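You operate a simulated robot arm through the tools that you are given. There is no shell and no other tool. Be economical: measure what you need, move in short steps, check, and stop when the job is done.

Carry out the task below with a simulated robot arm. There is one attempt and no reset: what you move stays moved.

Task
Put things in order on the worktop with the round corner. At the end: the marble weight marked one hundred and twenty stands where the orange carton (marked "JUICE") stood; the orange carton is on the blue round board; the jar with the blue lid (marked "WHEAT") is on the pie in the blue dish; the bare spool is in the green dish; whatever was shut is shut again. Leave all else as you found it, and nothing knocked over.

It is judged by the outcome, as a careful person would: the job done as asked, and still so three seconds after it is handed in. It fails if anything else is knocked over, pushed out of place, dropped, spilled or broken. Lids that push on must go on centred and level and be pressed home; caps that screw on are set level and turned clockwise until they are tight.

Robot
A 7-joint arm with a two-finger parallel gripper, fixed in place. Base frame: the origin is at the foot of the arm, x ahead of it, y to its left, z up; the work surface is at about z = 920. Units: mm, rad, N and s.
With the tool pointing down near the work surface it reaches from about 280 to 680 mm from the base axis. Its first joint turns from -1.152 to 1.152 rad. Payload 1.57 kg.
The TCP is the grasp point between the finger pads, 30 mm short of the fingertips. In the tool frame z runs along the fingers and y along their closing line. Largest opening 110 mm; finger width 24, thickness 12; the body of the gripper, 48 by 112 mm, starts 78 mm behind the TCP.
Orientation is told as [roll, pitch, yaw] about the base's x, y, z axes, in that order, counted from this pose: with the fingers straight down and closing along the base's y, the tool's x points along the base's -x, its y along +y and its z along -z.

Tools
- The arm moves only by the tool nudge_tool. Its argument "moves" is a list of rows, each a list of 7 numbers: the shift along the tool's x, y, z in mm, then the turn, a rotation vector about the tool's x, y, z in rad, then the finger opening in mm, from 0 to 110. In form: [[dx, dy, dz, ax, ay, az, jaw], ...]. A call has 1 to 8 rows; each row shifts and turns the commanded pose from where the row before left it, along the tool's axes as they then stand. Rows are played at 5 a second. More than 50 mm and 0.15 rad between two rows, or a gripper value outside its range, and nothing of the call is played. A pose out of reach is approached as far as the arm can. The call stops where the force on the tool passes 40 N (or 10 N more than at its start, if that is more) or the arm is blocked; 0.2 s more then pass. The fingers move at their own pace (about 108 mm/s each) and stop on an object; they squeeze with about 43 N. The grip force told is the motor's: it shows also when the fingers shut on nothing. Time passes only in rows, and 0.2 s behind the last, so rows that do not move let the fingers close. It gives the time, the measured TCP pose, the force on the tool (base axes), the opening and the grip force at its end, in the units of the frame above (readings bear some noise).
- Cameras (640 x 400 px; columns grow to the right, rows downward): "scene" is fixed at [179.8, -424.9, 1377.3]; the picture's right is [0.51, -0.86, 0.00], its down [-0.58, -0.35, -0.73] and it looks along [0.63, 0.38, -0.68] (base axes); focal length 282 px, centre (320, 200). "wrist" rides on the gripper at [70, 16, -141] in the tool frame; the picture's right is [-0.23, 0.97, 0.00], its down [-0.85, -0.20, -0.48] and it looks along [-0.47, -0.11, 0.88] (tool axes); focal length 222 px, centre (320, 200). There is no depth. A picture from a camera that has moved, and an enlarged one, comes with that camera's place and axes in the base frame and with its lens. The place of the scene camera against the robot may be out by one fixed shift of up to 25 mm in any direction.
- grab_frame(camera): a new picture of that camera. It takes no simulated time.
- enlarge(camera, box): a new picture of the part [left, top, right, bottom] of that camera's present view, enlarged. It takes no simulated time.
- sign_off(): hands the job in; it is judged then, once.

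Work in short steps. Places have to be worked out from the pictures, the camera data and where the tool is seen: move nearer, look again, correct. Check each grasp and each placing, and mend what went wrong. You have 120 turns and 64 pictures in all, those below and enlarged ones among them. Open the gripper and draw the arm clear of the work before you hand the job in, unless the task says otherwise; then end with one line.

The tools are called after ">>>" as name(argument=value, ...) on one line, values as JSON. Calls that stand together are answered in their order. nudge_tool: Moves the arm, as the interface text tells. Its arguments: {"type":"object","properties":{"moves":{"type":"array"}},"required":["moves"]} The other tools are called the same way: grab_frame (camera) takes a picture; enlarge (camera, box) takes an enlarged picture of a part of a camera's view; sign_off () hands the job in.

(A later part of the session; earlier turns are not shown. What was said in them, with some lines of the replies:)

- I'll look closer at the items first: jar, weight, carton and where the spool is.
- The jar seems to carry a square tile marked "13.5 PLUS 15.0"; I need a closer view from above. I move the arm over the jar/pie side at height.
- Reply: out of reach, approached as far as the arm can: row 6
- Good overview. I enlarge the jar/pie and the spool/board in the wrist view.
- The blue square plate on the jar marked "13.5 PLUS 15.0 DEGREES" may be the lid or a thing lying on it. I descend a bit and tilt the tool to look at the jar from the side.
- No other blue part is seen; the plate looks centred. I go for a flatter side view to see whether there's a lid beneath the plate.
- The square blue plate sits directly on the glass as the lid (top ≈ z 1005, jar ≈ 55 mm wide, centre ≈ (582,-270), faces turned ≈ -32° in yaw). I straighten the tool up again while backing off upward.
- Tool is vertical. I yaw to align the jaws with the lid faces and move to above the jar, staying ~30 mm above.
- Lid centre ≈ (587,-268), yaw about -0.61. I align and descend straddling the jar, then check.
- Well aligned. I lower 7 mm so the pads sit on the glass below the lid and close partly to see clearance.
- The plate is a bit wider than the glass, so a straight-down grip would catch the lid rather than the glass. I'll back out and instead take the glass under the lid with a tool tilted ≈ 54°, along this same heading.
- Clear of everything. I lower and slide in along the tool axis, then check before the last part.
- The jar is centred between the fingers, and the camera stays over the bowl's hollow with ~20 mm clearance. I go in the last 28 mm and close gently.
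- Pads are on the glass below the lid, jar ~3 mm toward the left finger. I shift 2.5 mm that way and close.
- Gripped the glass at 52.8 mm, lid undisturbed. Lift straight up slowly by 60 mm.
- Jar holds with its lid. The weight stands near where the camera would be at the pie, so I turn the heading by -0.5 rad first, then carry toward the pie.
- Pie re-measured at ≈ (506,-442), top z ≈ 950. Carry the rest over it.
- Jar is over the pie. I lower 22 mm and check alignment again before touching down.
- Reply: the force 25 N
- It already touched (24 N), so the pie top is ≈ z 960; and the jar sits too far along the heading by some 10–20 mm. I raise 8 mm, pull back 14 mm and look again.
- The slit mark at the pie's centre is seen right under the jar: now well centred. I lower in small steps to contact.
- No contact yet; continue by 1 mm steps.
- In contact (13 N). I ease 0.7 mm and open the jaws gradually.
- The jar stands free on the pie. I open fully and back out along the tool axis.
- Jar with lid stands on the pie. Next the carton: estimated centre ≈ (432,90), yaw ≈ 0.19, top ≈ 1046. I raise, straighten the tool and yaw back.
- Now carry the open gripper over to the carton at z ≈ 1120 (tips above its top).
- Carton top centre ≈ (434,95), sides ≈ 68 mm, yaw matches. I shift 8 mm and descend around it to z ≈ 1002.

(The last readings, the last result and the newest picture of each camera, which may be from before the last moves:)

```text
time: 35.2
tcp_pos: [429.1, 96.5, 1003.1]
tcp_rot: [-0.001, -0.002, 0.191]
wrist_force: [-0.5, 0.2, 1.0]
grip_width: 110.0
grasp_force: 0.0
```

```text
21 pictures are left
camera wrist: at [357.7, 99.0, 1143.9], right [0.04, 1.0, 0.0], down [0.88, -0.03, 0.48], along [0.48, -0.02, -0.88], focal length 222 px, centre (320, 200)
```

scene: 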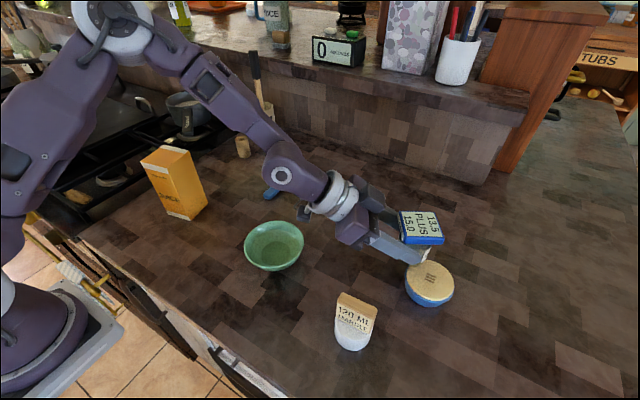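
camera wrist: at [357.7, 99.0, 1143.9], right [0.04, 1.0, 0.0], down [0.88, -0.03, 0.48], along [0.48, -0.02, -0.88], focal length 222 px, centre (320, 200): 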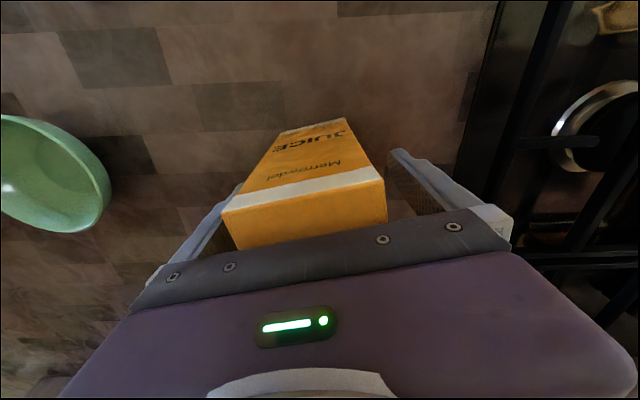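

Carton: 65 mm square, ≈148 mm tall, centre ≈ (429,95); palm clears its top. Close the grip.

>>> nudge_tool(moves=[[0, -1, 0, 0, 0, 0.012, 80], [0, 0, 0, 0, 0, 0, 70], [0, 0, 0, 0, 0, 0, 64], [0, 0, 0, 0, 0, 0, 55], [0, 0, 0, 0, 0, 0, 50]])

```text
time: 36.4
tcp_pos: [430.2, 92.2, 1002.8]
tcp_rot: [-0.002, -0.001, 0.179]
wrist_force: [-0.2, 1.5, 0.9]
grip_width: 65.9
grasp_force: 43.3
```

Gripped at 65.9 mm. Lift 40 mm and read the force.

>>> nudge_tool(moves=[[0, 0, -5, 0, 0, 0, 50], [0, 0, -10, 0, 0, 0, 50], [0, 0, -15, 0, 0, 0, 50], [0, 0, -10, 0, 0, 0, 50]])

>>> grab_frame(camera="scene")

```text
time: 37.4
tcp_pos: [432.3, 93.2, 1042.2]
tcp_rot: [-0.001, -0.001, 0.179]
wrist_force: [0.3, 0.2, -4.7]
grip_width: 65.8
grasp_force: 42.9
```

```text
20 pictures are left
```

scene: 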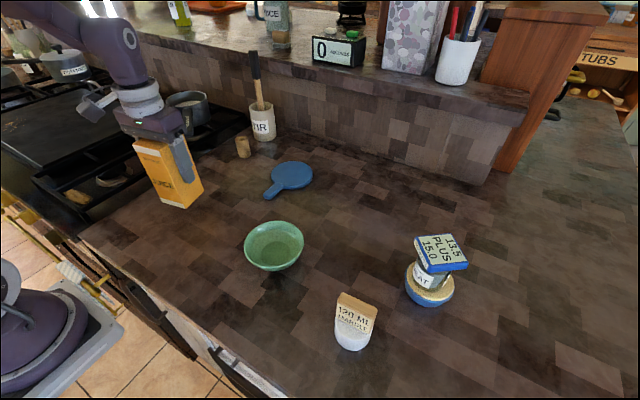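

Carton held (≈0.48 kg). Carry it toward the blue board (centre ≈ (648,-50)).

>>> nudge_tool(moves=[[-15.3, -14.9, 0, 0, 0, 0, 50], [-15.3, -14.9, 0, 0, 0, 0, 50], [-15.3, -14.9, 0, 0, 0, 0, 50], [-15.3, -14.9, 0, 0, 0, 0, 50], [-15.3, -14.9, 0, 0, 0, 0, 50], [-15.3, -14.9, 0, 0, 0, 0, 50], [-15.3, -14.9, 0, 0, 0, 0, 50]])

>>> nudge_tool(moves=[[-15.3, -14.9, 0, 0, 0, 0, 50], [-15.3, -14.9, 0, 0, 0, 0, 50], [-15.3, -14.9, 0, 0, 0, 0, 50], [-15.3, -14.9, 0, 0, 0, 0, 50], [-15.3, -14.9, 0, 0, 0, 0, 50]])

>>> grab_frame(camera="scene")

>>> grab_frame(camera="wrist")

```text
time: 39.0
tcp_pos: [554.2, 9.9, 1041.6]
tcp_rot: [-0.002, -0.001, 0.178]
wrist_force: [0.5, 0.1, -4.6]
grip_width: 66.2
grasp_force: 43.0
```

```text
time: 40.2
tcp_pos: [644.4, -48.5, 1041.9]
tcp_rot: [0.0, 0.0, 0.178]
wrist_force: [0.3, -0.8, -4.9]
grip_width: 65.8
grasp_force: 43.4
```

```text
19 pictures are left
```

scene: 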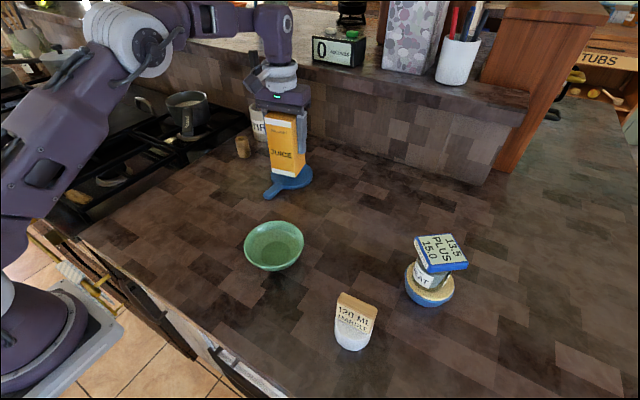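

```text
18 pictures are left
camera wrist: at [571.5, -44.4, 1183.4], right [0.05, 1.0, 0.0], down [0.88, -0.04, 0.48], along [0.48, -0.03, -0.88], focal length 222 px, centre (320, 200)
```

wrist: 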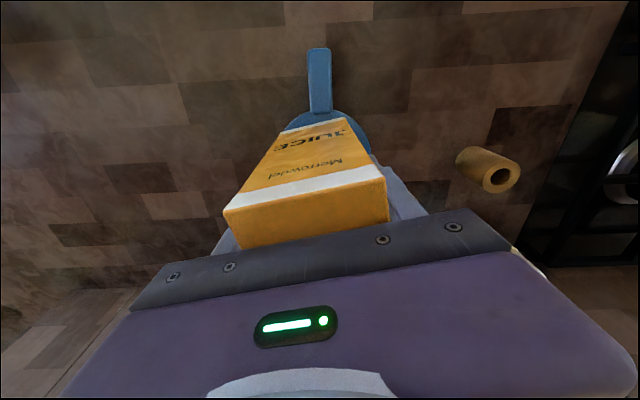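

The board's centre looks to be nearer (657,-49), so I lower 18 mm, then move 9 mm further out.

>>> nudge_tool(moves=[[0, 0, 9, 0, 0, 0, 50], [0, 0, 9, 0, 0, 0, 50], [-8.9, -1.6, 0, 0, 0, 0, 50], [0, 0, 0, 0, 0, 0, 50]])

>>> enlarge(camera="scene", box=[230, 90, 350, 210])

```text
time: 41.2
tcp_pos: [654.0, -47.8, 1025.8]
tcp_rot: [-0.001, -0.001, 0.179]
wrist_force: [-0.4, -0.4, -5.1]
grip_width: 65.9
grasp_force: 42.6
```

```text
3.33 times, centred on (290, 150) of scene
camera zoom: at [179.9, -424.9, 1377.3], right [0.51, -0.86, 0.0], down [-0.58, -0.35, -0.73], along [0.63, 0.38, -0.68], focal length 941 px, centre (420, 367)
```

zoom: 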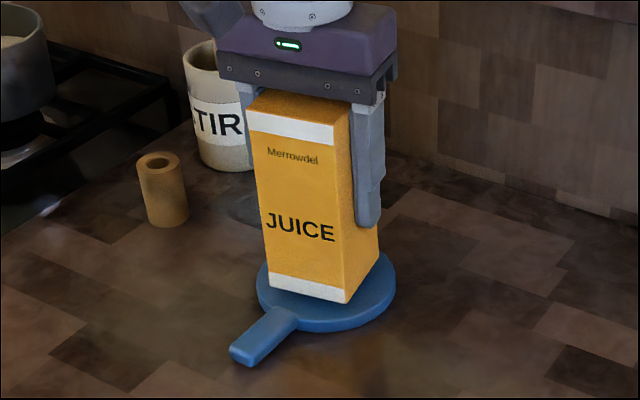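

Carton is over the board. Lower in small steps.

>>> nudge_tool(moves=[[0, 0, 3, 0, 0, 0, 50], [0, 0, 3, 0, 0, 0, 50], [0, 0, 1.5, 0, 0, 0, 50]])

>>> nudge_tool(moves=[[0, 0, 1.5, 0, 0, 0, 50], [0, 0, 0, 0, 0, 0, 50]])

```text
time: 42.0
tcp_pos: [652.7, -48.9, 1017.5]
tcp_rot: [-0.002, 0.0, 0.178]
wrist_force: [-0.1, 0.9, -4.5]
grip_width: 66.2
grasp_force: 43.1
```

```text
time: 42.6
tcp_pos: [654.1, -48.9, 1016.9]
tcp_rot: [-0.001, 0.0, 0.177]
wrist_force: [-0.3, 0.5, -5.0]
grip_width: 66.0
grasp_force: 42.6
```

>>> nudge_tool(moves=[[0, 0, 1.5, 0, 0, 0, 50], [0, 0, 0, 0, 0, 0, 50]])

>>> nudge_tool(moves=[[0, 0, 1.2, 0, 0, 0, 50], [0, 0, 0, 0, 0, 0, 50]])

```text
time: 43.2
tcp_pos: [653.3, -47.5, 1016.7]
tcp_rot: [-0.002, -0.001, 0.178]
wrist_force: [-0.5, 1.7, 11.5]
grip_width: 65.8
grasp_force: 43.4
```

```text
time: 43.8
tcp_pos: [652.5, -48.3, 1015.0]
tcp_rot: [-0.003, -0.006, 0.178]
wrist_force: [-1.1, 5.1, 34.2]
grip_width: 66.0
grasp_force: 43.2
```

Firmly in contact. I ease up 1.5 mm and open, then check.

>>> nudge_tool(moves=[[0, 0, -1.7, 0, 0, 0, 50], [0, 0, 0, 0, 0, 0, 68], [0, 0, 0, 0, 0, 0, 74], [0, 0, 0, 0, 0, 0, 90], [0, 0, 0, 0, 0, 0, 90]])

>>> enlarge(camera="scene", box=[230, 90, 350, 210])

```text
time: 45.0
tcp_pos: [653.2, -49.1, 1013.9]
tcp_rot: [-0.001, 0.001, 0.178]
wrist_force: [0.7, 0.3, -0.1]
grip_width: 90.0
grasp_force: 0.0
```

```text
3.33 times, centred on (290, 150) of scene
camera zoom: at [179.8, -424.9, 1377.3], right [0.51, -0.86, 0.0], down [-0.58, -0.35, -0.73], along [0.63, 0.38, -0.68], focal length 941 px, centre (420, 367)
```

zoom: 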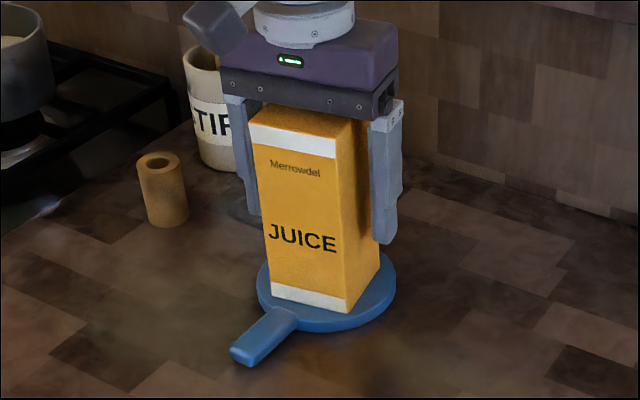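

Carton stands on the board. I back off upward/rearward, then move toward the spool (≈ (666,128)) and tilt ~0.4 rad outward for reach.

>>> nudge_tool(moves=[[0, 0, -3, 0, 0, 0, 110], [15, 0, -15, 0, 0, 0, 110], [20, 0, -20, 0, 0, 0, 110], [20, 0, -20, 0, 0, 0, 110], [20, 0, -20, 0, 0, 0, 110], [20, 0, -20, 0, 0, 0, 110], [20, 0, -12, 0, 0, 0, 110]])

>>> nudge_tool(moves=[[-15.6, 35.6, 0, 0, 0, 0, 110], [-15.6, 35.6, 0, 0, 0, 0, 110], [-15.6, 35.6, 0, 0, 0, 0, 110], [-15.6, 35.6, 0, 0, 0, 0, 110], [-15.6, 35.6, 0, 0, 0, 0, 80], [0, 0, 0, 0, -0.135, 0, 70], [0, 0, 0, 0, -0.135, 0, 70], [0, 0, 0, 0, -0.13, 0, 70]])

>>> grab_frame(camera="wrist")

```text
time: 46.6
tcp_pos: [541.0, -70.8, 1125.3]
tcp_rot: [-0.002, 0.001, 0.177]
wrist_force: [0.0, 0.8, -0.5]
grip_width: 109.7
grasp_force: 0.1
```

```text
time: 48.4
tcp_pos: [583.3, 120.2, 1123.8]
tcp_rot: [-0.001, -0.401, 0.177]
wrist_force: [0.5, 0.4, -0.2]
grip_width: 70.1
grasp_force: 0.1
```

```text
15 pictures are left
camera wrist: at [462.9, 114.7, 1227.7], right [0.03, 1.0, 0.09], down [0.63, -0.09, 0.78], along [0.78, 0.03, -0.63], focal length 222 px, centre (320, 200)
```

wrist: 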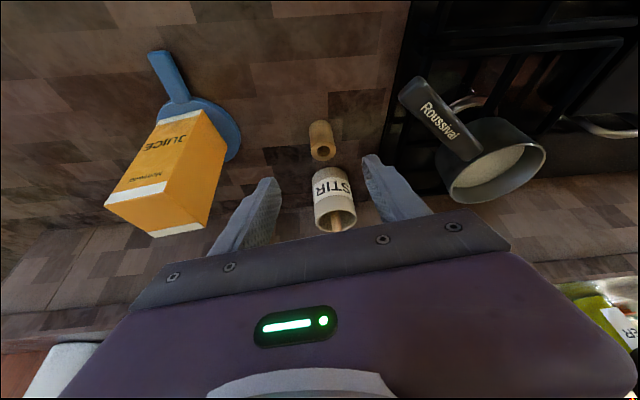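

Spool at ≈ (666,131), top ≈ 976. I approach along the tool axis, stopping with the tips just above it.

>>> nudge_tool(moves=[[-3, -1.5, 31, 0, 0, 0, 70], [-3, -1.5, 31, 0, 0, 0, 70], [-3, -1, 31, 0, 0, 0, 70], [0, 0, 31, 0, 0, 0, 70]])

>>> enlarge(camera="wrist", box=[220, 80, 420, 240])

```text
time: 49.4
tcp_pos: [640.2, 125.6, 1014.0]
tcp_rot: [-0.003, -0.401, 0.178]
wrist_force: [0.0, 0.4, -0.6]
grip_width: 70.0
grasp_force: 0.0
```

```text
2.50 times, centred on (320, 160) of wrist
camera zoom: at [518.8, 121.1, 1116.4], right [0.03, 1.0, 0.09], down [0.63, -0.09, 0.77], along [0.78, 0.03, -0.63], focal length 555 px, centre (320, 300)
```

zoom: 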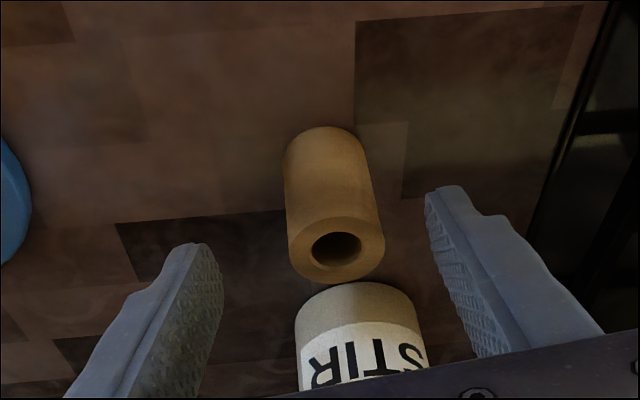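

Spool centre ≈ (666,135), so 4.6 mm to the left; I advance 56 mm along the axis and close.

>>> nudge_tool(moves=[[0, 4.6, 14, 0, 0, 0, 70], [0, 0, 14, 0, 0, 0, 70], [0, 0, 14, 0, 0, 0, 70], [0, 0, 14, 0, 0, 0, 70], [0, 0, 0, 0, 0, 0, 45], [0, 0, 0, 0, 0, 0, 34], [0, 0, 0, 0, 0, 0, 20], [0, 0, 0, 0, 0, 0, 20]])

>>> enlarge(camera="wrist", box=[220, 80, 420, 240])

```text
time: 51.2
tcp_pos: [660.6, 134.4, 964.0]
tcp_rot: [-0.001, -0.398, 0.181]
wrist_force: [0.0, 0.0, 0.0]
grip_width: 33.7
grasp_force: 40.8
```

```text
2.50 times, centred on (320, 160) of wrist
camera zoom: at [538.9, 129.2, 1065.6], right [0.03, 1.0, 0.09], down [0.63, -0.09, 0.77], along [0.78, 0.03, -0.63], focal length 555 px, centre (320, 300)
```

zoom: 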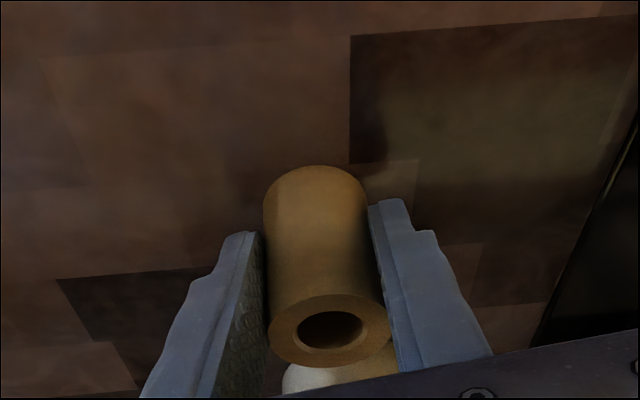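

Spool gripped (33.7 mm). Lift, retract toward the base, then carry over the green dish (centre ≈ (428,-163)).

>>> nudge_tool(moves=[[-9.7, 0, -23, 0, 0, 0, 20], [-9.7, 0, -23, 0, 0, 0, 20], [-9.7, 0, -23, 0, 0, 0, 20], [-9.7, 0, -23, 0, 0, 0, 20], [34.5, 0, -14.6, 0, 0, 0, 20], [34.5, 0, -14.6, 0, 0, 0, 20], [34.5, 0, -14.6, 0, 0, 0, 20], [34.5, 0, -14.6, 0, 0, 0, 20]])

>>> nudge_tool(moves=[[18, -36, -7.6, 0, 0, 0, 20], [18, -36, -7.6, 0, 0, 0, 20], [18, -36, -7.6, 0, 0, 0, 20], [18, -36, -7.6, 0, 0, 0, 20], [18, -36, -7.6, 0, 0, 0, 20], [18, -36, -7.6, 0, 0, 0, 20], [18, -36, -7.6, 0, 0, 0, 20]])

>>> grab_frame(camera="wrist")

>>> grab_frame(camera="scene")

```text
time: 53.0
tcp_pos: [512.9, 107.1, 1061.3]
tcp_rot: [-0.001, -0.4, 0.177]
wrist_force: [0.0, 0.4, -0.2]
grip_width: 33.8
grasp_force: 41.7
```

```text
time: 54.6
tcp_pos: [424.3, -165.0, 1063.3]
tcp_rot: [-0.001, -0.401, 0.177]
wrist_force: [0.1, -0.1, -0.5]
grip_width: 33.6
grasp_force: 41.4
```

```text
12 pictures are left
camera wrist: at [302.9, -169.8, 1165.9], right [0.03, 1.0, 0.09], down [0.63, -0.09, 0.77], along [0.78, 0.03, -0.63], focal length 222 px, centre (320, 200)
```

wrist: 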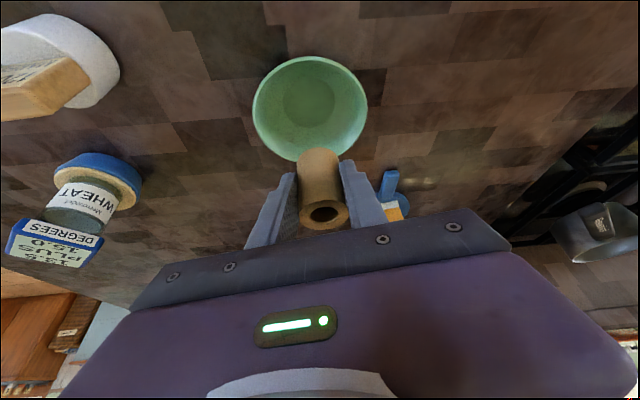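

```text
11 pictures are left
```

scene: 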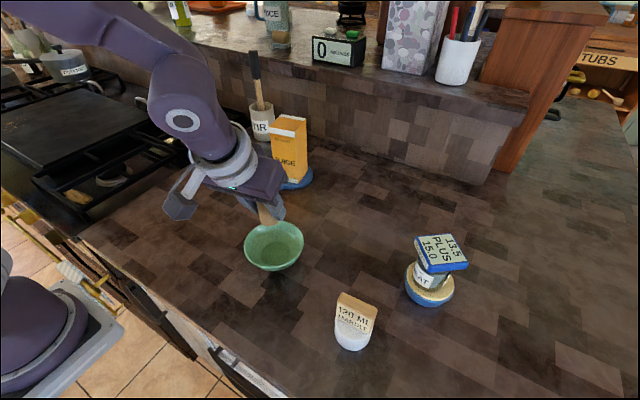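

Spool over the dish floor (≈ (423,-166)), slight 6 mm correction back; lower 80 mm then feel for contact.

>>> nudge_tool(moves=[[5.5, -1, -2.3, 0, 0, 0, 20], [7.8, 0, 18.4, 0, 0, 0, 20], [7.8, 0, 18.4, 0, 0, 0, 20], [7.8, 0, 18.4, 0, 0, 0, 20], [7.8, 0, 18.4, 0, 0, 0, 20], [0, 0, 0, 0, 0, 0, 20]])

>>> enlarge(camera="wrist", box=[200, 40, 420, 240])

```text
time: 56.0
tcp_pos: [419.6, -169.0, 984.7]
tcp_rot: [-0.002, -0.4, 0.179]
wrist_force: [-0.2, -0.2, -0.2]
grip_width: 33.4
grasp_force: 41.3
```

```text
2.00 times, centred on (310, 140) of wrist
camera zoom: at [297.8, -173.5, 1087.2], right [0.03, 1.0, 0.09], down [0.63, -0.09, 0.77], along [0.78, 0.03, -0.63], focal length 444 px, centre (340, 320)
```

zoom: 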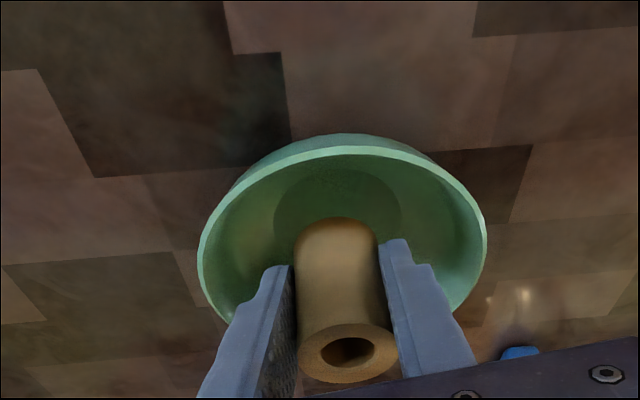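

Spool sits over the dish's flat floor. Lower to contact.

>>> nudge_tool(moves=[[1.2, 0, 2.8, 0, 0, 0, 20], [1.2, 0, 2.8, 0, 0, 0, 20], [0, 0, 0, 0, 0, 0, 20]])

>>> nudge_tool(moves=[[0.8, 0, 1.85, 0, 0, 0, 20], [0, 0, 0, 0, 0, 0, 20]])

>>> nudge_tool(moves=[[0.8, 0, 1.85, 0, 0, 0, 20], [0, 0, 0, 0, 0, 0, 20]])

```text
time: 56.8
tcp_pos: [419.8, -167.4, 978.0]
tcp_rot: [-0.002, -0.399, 0.18]
wrist_force: [0.5, -0.3, -0.1]
grip_width: 33.5
grasp_force: 41.1
```

```text
time: 57.4
tcp_pos: [419.1, -167.3, 976.4]
tcp_rot: [-0.001, -0.401, 0.178]
wrist_force: [-0.8, -0.4, -0.5]
grip_width: 33.5
grasp_force: 41.6
```

```text
time: 58.0
tcp_pos: [419.3, -168.3, 972.7]
tcp_rot: [-0.002, -0.399, 0.177]
wrist_force: [-0.1, 0.0, -1.0]
grip_width: 33.5
grasp_force: 41.2
```

>>> nudge_tool(moves=[[0.6, 0, 1.4, 0, 0, 0, 20], [0, 0, 0, 0, 0, 0, 20]])

>>> nudge_tool(moves=[[0.6, 0, 1.4, 0, 0, 0, 20], [0, 0, 0, 0, 0, 0, 20]])

```text
time: 58.6
tcp_pos: [418.4, -168.0, 971.9]
tcp_rot: [-0.003, -0.399, 0.179]
wrist_force: [-0.2, -0.1, 0.0]
grip_width: 33.3
grasp_force: 41.2
```

```text
time: 59.2
tcp_pos: [419.0, -167.8, 970.9]
tcp_rot: [-0.001, -0.4, 0.179]
wrist_force: [0.1, 0.9, -0.3]
grip_width: 33.2
grasp_force: 41.8
```

>>> nudge_tool(moves=[[0.5, 0, 1.1, 0, 0, 0, 20], [0, 0, 0, 0, 0, 0, 20]])

>>> nudge_tool(moves=[[0.5, 0, 1.1, 0, 0, 0, 20], [0, 0, 0, 0, 0, 0, 20]])

>>> enlarge(camera="wrist", box=[200, 40, 420, 240])

```text
time: 59.8
tcp_pos: [418.6, -168.3, 968.2]
tcp_rot: [-0.002, -0.4, 0.181]
wrist_force: [-0.5, -0.1, -0.5]
grip_width: 33.7
grasp_force: 41.3
```

```text
time: 60.4
tcp_pos: [418.6, -167.3, 966.1]
tcp_rot: [-0.001, -0.4, 0.178]
wrist_force: [-0.4, 1.0, -0.6]
grip_width: 34.0
grasp_force: 41.9
```

```text
2.00 times, centred on (310, 140) of wrist
camera zoom: at [296.8, -172.7, 1069.3], right [0.03, 1.0, 0.09], down [0.63, -0.09, 0.77], along [0.78, 0.03, -0.63], focal length 444 px, centre (340, 320)
```

zoom: 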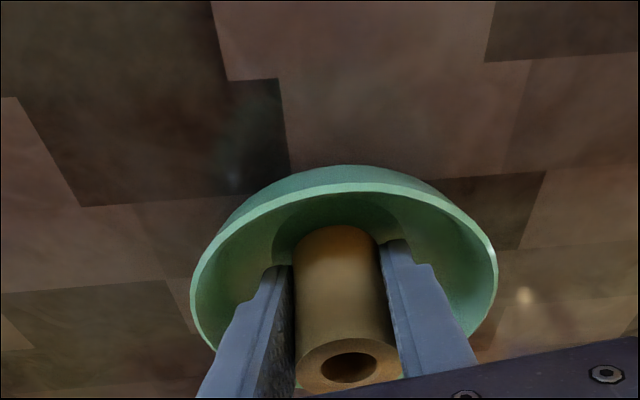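

Still no contact force; two more 1 mm steps.

>>> nudge_tool(moves=[[0.4, 0, 0.9, 0, 0, 0, 20], [0, 0, 0, 0, 0, 0, 20]])

>>> nudge_tool(moves=[[0.4, 0, 0.9, 0, 0, 0, 20], [0, 0, 0, 0, 0, 0, 20]])

```text
time: 61.0
tcp_pos: [417.2, -168.6, 966.1]
tcp_rot: [-0.002, -0.399, 0.18]
wrist_force: [0.4, 0.2, -0.9]
grip_width: 33.9
grasp_force: 42.3
```

```text
time: 61.6
tcp_pos: [417.2, -168.7, 963.8]
tcp_rot: [-0.003, -0.4, 0.179]
wrist_force: [0.7, -0.4, -0.1]
grip_width: 33.9
grasp_force: 41.2
```

The TCP is at the same height as when gripping on the table, and the spool has slid up between the pads, so it's resting on the dish floor. I open slightly and look.

>>> nudge_tool(moves=[[0, 0, 0, 0, 0, 0, 36], [0, 0, 0, 0, 0, 0, 40], [0, 0, 0, 0, 0, 0, 46], [0, 0, 0, 0, 0, 0, 46]])

>>> enlarge(camera="wrist", box=[200, 40, 420, 240])

```text
time: 62.6
tcp_pos: [416.7, -168.7, 965.0]
tcp_rot: [-0.003, -0.401, 0.18]
wrist_force: [0.6, 1.4, 2.4]
grip_width: 42.7
grasp_force: 0.1
```

```text
2.00 times, centred on (310, 140) of wrist
camera zoom: at [296.4, -172.8, 1066.9], right [0.03, 1.0, 0.09], down [0.63, -0.09, 0.77], along [0.78, 0.03, -0.63], focal length 444 px, centre (340, 320)
```

zoom: 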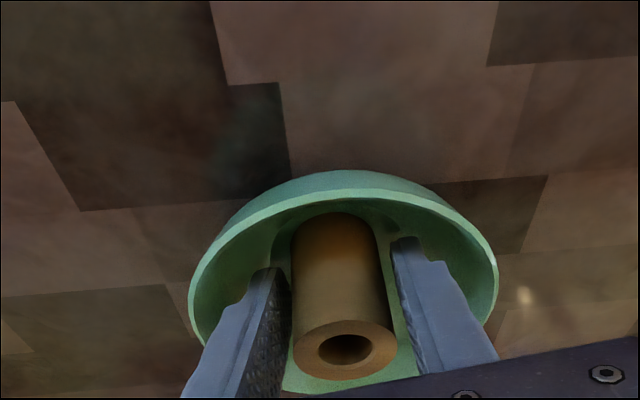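

The spool stands on the dish floor; fingers almost touch the dish wall, so I keep this opening and rise straight up.

>>> nudge_tool(moves=[[0, 0, 0, 0, 0, 0, 41], [-3.9, 0, -9.2, 0, 0, 0, 41], [-3.9, 0, -9.2, 0, 0, 0, 41], [-7.8, 0, -18.4, 0, 0, 0, 41], [-11.7, 0, -27.6, 0, 0, 0, 41], [-15.6, 0, -36.8, 0, 0, 0, 41], [-15.6, 0, -36.8, 0, 0, 0, 60]])

>>> grab_frame(camera="wrist")

```text
time: 64.2
tcp_pos: [418.4, -168.8, 1115.3]
tcp_rot: [-0.001, -0.4, 0.179]
wrist_force: [-0.6, 0.2, 0.5]
grip_width: 59.9
grasp_force: 0.0
```

```text
7 pictures are left
camera wrist: at [296.6, -173.5, 1217.9], right [0.03, 1.0, 0.09], down [0.63, -0.09, 0.77], along [0.78, 0.03, -0.63], focal length 222 px, centre (320, 200)
```

wrist: 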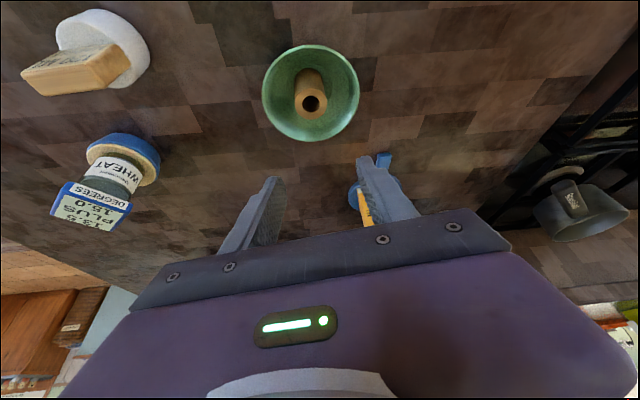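

All good so far. Now the weight: straighten the tool, yaw to 0 and move over it (≈ (372,-362)).

>>> nudge_tool(moves=[[0, 0, -5, 0, 0.134, 0, 110], [0, 0, -5, 0, 0.133, 0, 110], [0, 0, 0, 0, 0.133, 0, 110], [0, 0, 0, 0, 0, 0.179, 110]])

```text
refused: row 4 steps farther than a row can; nothing moved
```

>>> nudge_tool(moves=[[0, 0, -5, 0, 0.134, 0, 110], [0, 0, -5, 0, 0.133, 0, 110], [0, 0, 0, 0, 0.133, 0, 110], [0, 0, 0, 0, 0, 0.09, 110], [0, 0, 0, 0, 0, 0.089, 110]])

>>> nudge_tool(moves=[[9, -38, 2, 0, 0, 0, 110], [9, -38, 2, 0, 0, 0, 110], [9, -38, 2, 0, 0, 0, 110], [9, -38, 2, 0, 0, 0, 110], [9, -38, 2, 0, 0, 0, 110]])

>>> enlarge(camera="wrist", box=[200, 60, 440, 220])

```text
time: 65.4
tcp_pos: [415.0, -168.2, 1124.9]
tcp_rot: [-0.001, 0.001, -0.002]
wrist_force: [0.6, 0.1, -0.4]
grip_width: 109.9
grasp_force: 0.0
```

```text
time: 66.6
tcp_pos: [370.8, -360.3, 1117.0]
tcp_rot: [-0.003, 0.0, 0.0]
wrist_force: [-0.4, 0.2, -0.1]
grip_width: 109.8
grasp_force: 0.0
```

```text
2.50 times, centred on (320, 140) of wrist
camera zoom: at [300.7, -343.1, 1257.6], right [0.23, 0.97, 0.0], down [0.85, -0.2, 0.48], along [0.47, -0.11, -0.88], focal length 555 px, centre (320, 350)
```

zoom: 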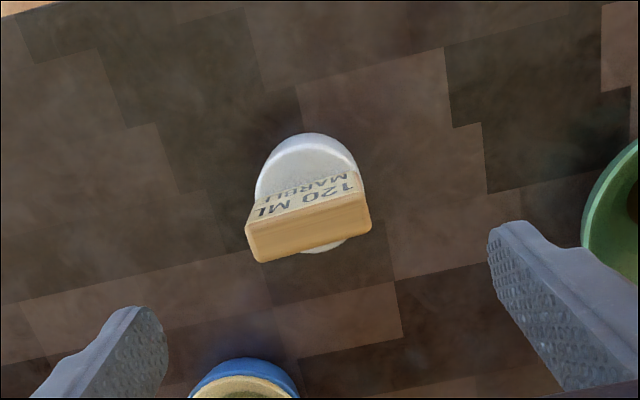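

Weight centre ≈ (373,-364), marble ≈ 60 mm wide, label slab aligned with yaw 0. Align and descend around it.

>>> nudge_tool(moves=[[-2, -3.5, 20, 0, 0, 0, 110], [0, 0, 40, 0, 0, 0, 110], [0, 0, 40, 0, 0, 0, 110], [0, 0, 40, 0, 0, 0, 110], [0, 0, 19, 0, 0, 0, 110], [0, 0, 0, 0, 0, 0, 110]])

>>> nudge_tool(moves=[[0, 0, 0, 0, 0, 0, 75], [0, 0, 0, 0, 0, 0, 66], [0, 0, 0, 0, 0, 0, 60], [0, 0, 0, 0, 0, 0, 50], [0, 0, 0, 0, 0, 0, 40], [0, 0, 0, 0, 0, 0, 40]])

```text
time: 68.0
tcp_pos: [370.9, -360.9, 958.2]
tcp_rot: [-0.002, 0.002, -0.002]
wrist_force: [-0.1, 0.1, -0.2]
grip_width: 110.0
grasp_force: 0.1
```

```text
time: 69.4
tcp_pos: [371.8, -361.0, 957.5]
tcp_rot: [0.0, 0.001, -0.002]
wrist_force: [-0.4, -1.4, 2.0]
grip_width: 57.7
grasp_force: 43.3
```

Gripped at 57.7 mm. Lift 40 mm and check.

>>> nudge_tool(moves=[[0, 0, -5, 0, 0, 0, 40], [0, 0, -10, 0, 0, 0, 40], [0, 0, -15, 0, 0, 0, 40], [0, 0, -20, 0, 0, 0, 40], [0, 0, -20, 0, 0, 0, 40], [0, 0, -20, 0, 0, 0, 40]])

>>> grab_frame(camera="scene")

```text
time: 70.8
tcp_pos: [372.6, -361.4, 1046.2]
tcp_rot: [0.0, -0.001, -0.002]
wrist_force: [1.2, 0.4, -1.8]
grip_width: 57.2
grasp_force: 42.9
```

```text
5 pictures are left
```

scene: 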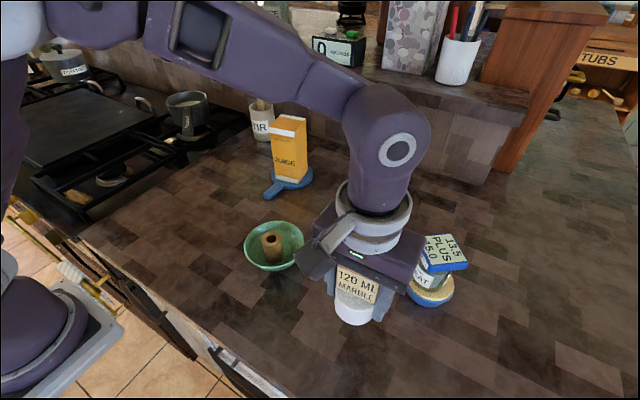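

Held fine. Carry it at z ≈ 1066, passing in front of the bowl, to the carton's old place (429,95).

>>> nudge_tool(moves=[[3, 37.5, -2.5, 0, 0, 0, 40], [3, 37.5, -2.5, 0, 0, 0, 40], [3, 37.5, -2.5, 0, 0, 0, 40], [3, 37.5, -2.5, 0, 0, 0, 40], [3, 37.5, -2.5, 0, 0, 0, 40], [3, 37.5, -2.5, 0, 0, 0, 40], [3, 37.5, -2.5, 0, 0, 0, 40], [3, 37.5, -2.5, 0, 0, 0, 40]])

>>> nudge_tool(moves=[[-16, 31, 0, 0, 0, 0, 40], [-16, 31, 0, 0, 0, 0, 40], [-16, 31, 0, 0, 0, 0, 40], [-16, 31, 0, 0, 0, 0, 40], [-16, 31, 0, 0, 0, 0, 40], [0, 0, 0, 0, 0, 0, 40]])

```text
time: 72.6
tcp_pos: [351.6, -59.5, 1063.3]
tcp_rot: [-0.001, 0.001, -0.001]
wrist_force: [-0.1, -0.3, -2.9]
grip_width: 57.2
grasp_force: 42.8
```

```text
time: 74.0
tcp_pos: [433.0, 92.9, 1065.1]
tcp_rot: [-0.003, 0.0, -0.002]
wrist_force: [-0.9, 0.1, -2.6]
grip_width: 57.3
grasp_force: 42.4
```

Adjust 3 mm back and lower toward the surface.

>>> nudge_tool(moves=[[3, 1.5, 20, 0, 0, 0, 40], [0, 0, 25, 0, 0, 0, 40], [0, 0, 25, 0, 0, 0, 40], [0, 0, 20, 0, 0, 0, 40], [0, 0, 10, 0, 0, 0, 40], [0, 0, 2, 0, 0, 0, 40], [0, 0, 0, 0, 0, 0, 40]])

>>> nudge_tool(moves=[[0, 0, 2, 0, 0, 0, 40], [0, 0, 1.5, 0, 0, 0, 40], [0, 0, 0, 0, 0, 0, 40]])

```text
time: 75.6
tcp_pos: [426.8, 92.6, 961.5]
tcp_rot: [-0.001, 0.0, -0.002]
wrist_force: [-0.2, -0.4, -4.0]
grip_width: 57.2
grasp_force: 42.7
```

```text
time: 76.4
tcp_pos: [425.1, 93.8, 959.0]
tcp_rot: [-0.001, 0.0, 0.001]
wrist_force: [0.2, 0.3, -3.8]
grip_width: 57.3
grasp_force: 42.3
```

>>> nudge_tool(moves=[[-2.5, 0, 0, 0, 0, 0, 40], [0, 0, 1, 0, 0, 0, 40], [0, 0, 0, 0, 0, 0, 40]])

>>> nudge_tool(moves=[[0, 0, 1.2, 0, 0, 0, 40], [0, 0, 0, 0, 0, 0, 40]])

```text
time: 77.2
tcp_pos: [428.1, 95.0, 958.3]
tcp_rot: [-0.003, -0.001, -0.001]
wrist_force: [-2.0, -1.1, 9.1]
grip_width: 57.1
grasp_force: 42.9
```

```text
time: 77.8
tcp_pos: [429.4, 94.0, 957.5]
tcp_rot: [-0.002, -0.001, -0.002]
wrist_force: [-6.5, -10.2, 36.3]
grip_width: 57.1
grasp_force: 43.0
```

On the surface. Ease up 1 mm and open.

>>> nudge_tool(moves=[[0, 0, -1.4, 0, 0, 0, 40], [0, 0, 0, 0, 0, 0, 60], [0, 0, 0, 0, 0, 0, 70], [0, 0, 0, 0, 0, 0, 95], [0, 0, 0, 0, 0, 0, 95]])

>>> nudge_tool(moves=[[0, 0, -15, 0, 0, 0, 95], [0, 0, -30, 0, 0, 0, 95], [0, 0, -40, 0, 0, 0, 95], [0, 0, -45, 0, 0, 0, 95], [20, -35, -20, 0, 0, 0, 95], [20, -40, 0, 0, 0, 0, 95], [10, -40, 0, 0, 0, 0, 95]])

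>>> grab_frame(camera="scene")

>>> grab_frame(camera="wrist")

```text
time: 79.0
tcp_pos: [428.6, 96.0, 959.3]
tcp_rot: [-0.002, 0.001, -0.002]
wrist_force: [0.5, 0.7, -0.1]
grip_width: 95.0
grasp_force: 0.1
```

```text
time: 80.6
tcp_pos: [377.6, -19.9, 1108.0]
tcp_rot: [-0.002, 0.0, 0.0]
wrist_force: [0.1, -0.5, 0.0]
grip_width: 95.0
grasp_force: 0.1
```

```text
4 pictures are left
```

scene: 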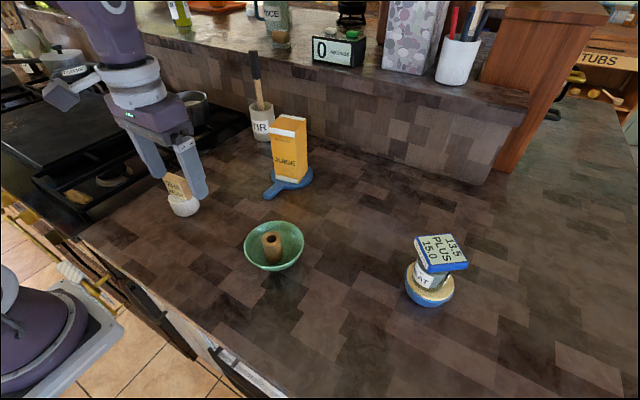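

```text
3 pictures are left
camera wrist: at [306.7, -3.5, 1248.3], right [0.23, 0.97, 0.0], down [0.85, -0.2, 0.48], along [0.47, -0.11, -0.88], focal length 222 px, centre (320, 200)
```

wrist: 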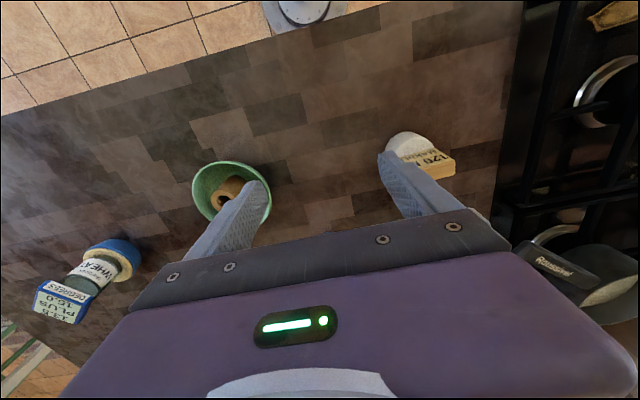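

Everything stands in place. One last close look at the jar's lid on the pie.

>>> enlarge(camera="scene", box=[390, 220, 490, 320])

>>> enlarge(camera="scene", box=[140, 100, 320, 280])

```text
4.00 times, centred on (440, 270) of scene
camera zoom: at [179.8, -424.9, 1377.3], right [0.51, -0.86, 0.0], down [-0.58, -0.35, -0.73], along [0.63, 0.38, -0.68], focal length 1130 px, centre (-160, -80)
```

zoom: 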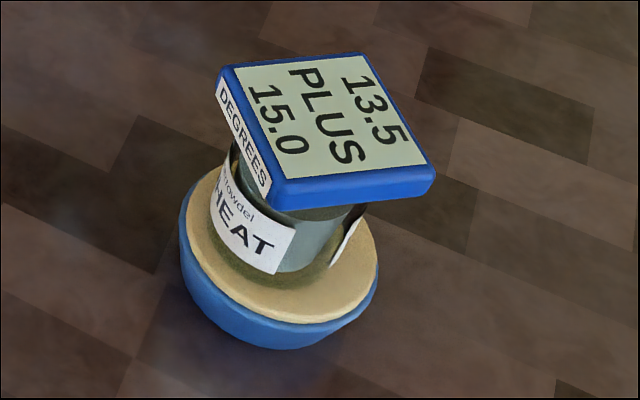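

```text
2.22 times, centred on (230, 190) of scene
camera zoom: at [179.8, -424.9, 1377.3], right [0.51, -0.86, 0.0], down [-0.58, -0.35, -0.73], along [0.63, 0.38, -0.68], focal length 628 px, centre (520, 222)
```

zoom: 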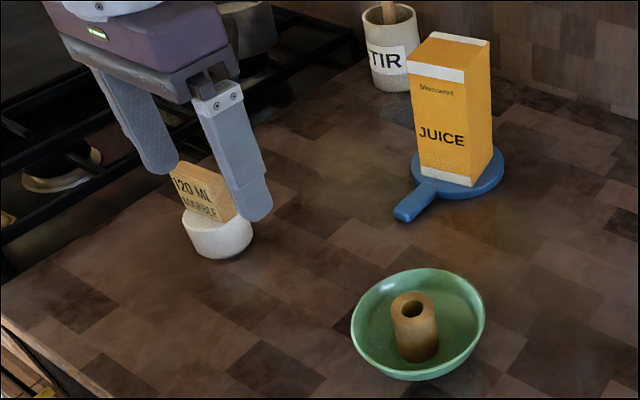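

The jar stands level with its lid on, the carton is on the board, the spool is in the dish, and the weight is in the carton's old place. The gripper is open and clear, so I hand in.

>>> sign_off()

```text
The job is handed in.
```

The job is handed in: the 120 marble weight is where the juice carton stood, the carton is on the blue board, the WHEAT jar is on the pie with its lid never taken off, and the bare spool is in the green dish; the last pictures showed nothing knocked over or out of place.
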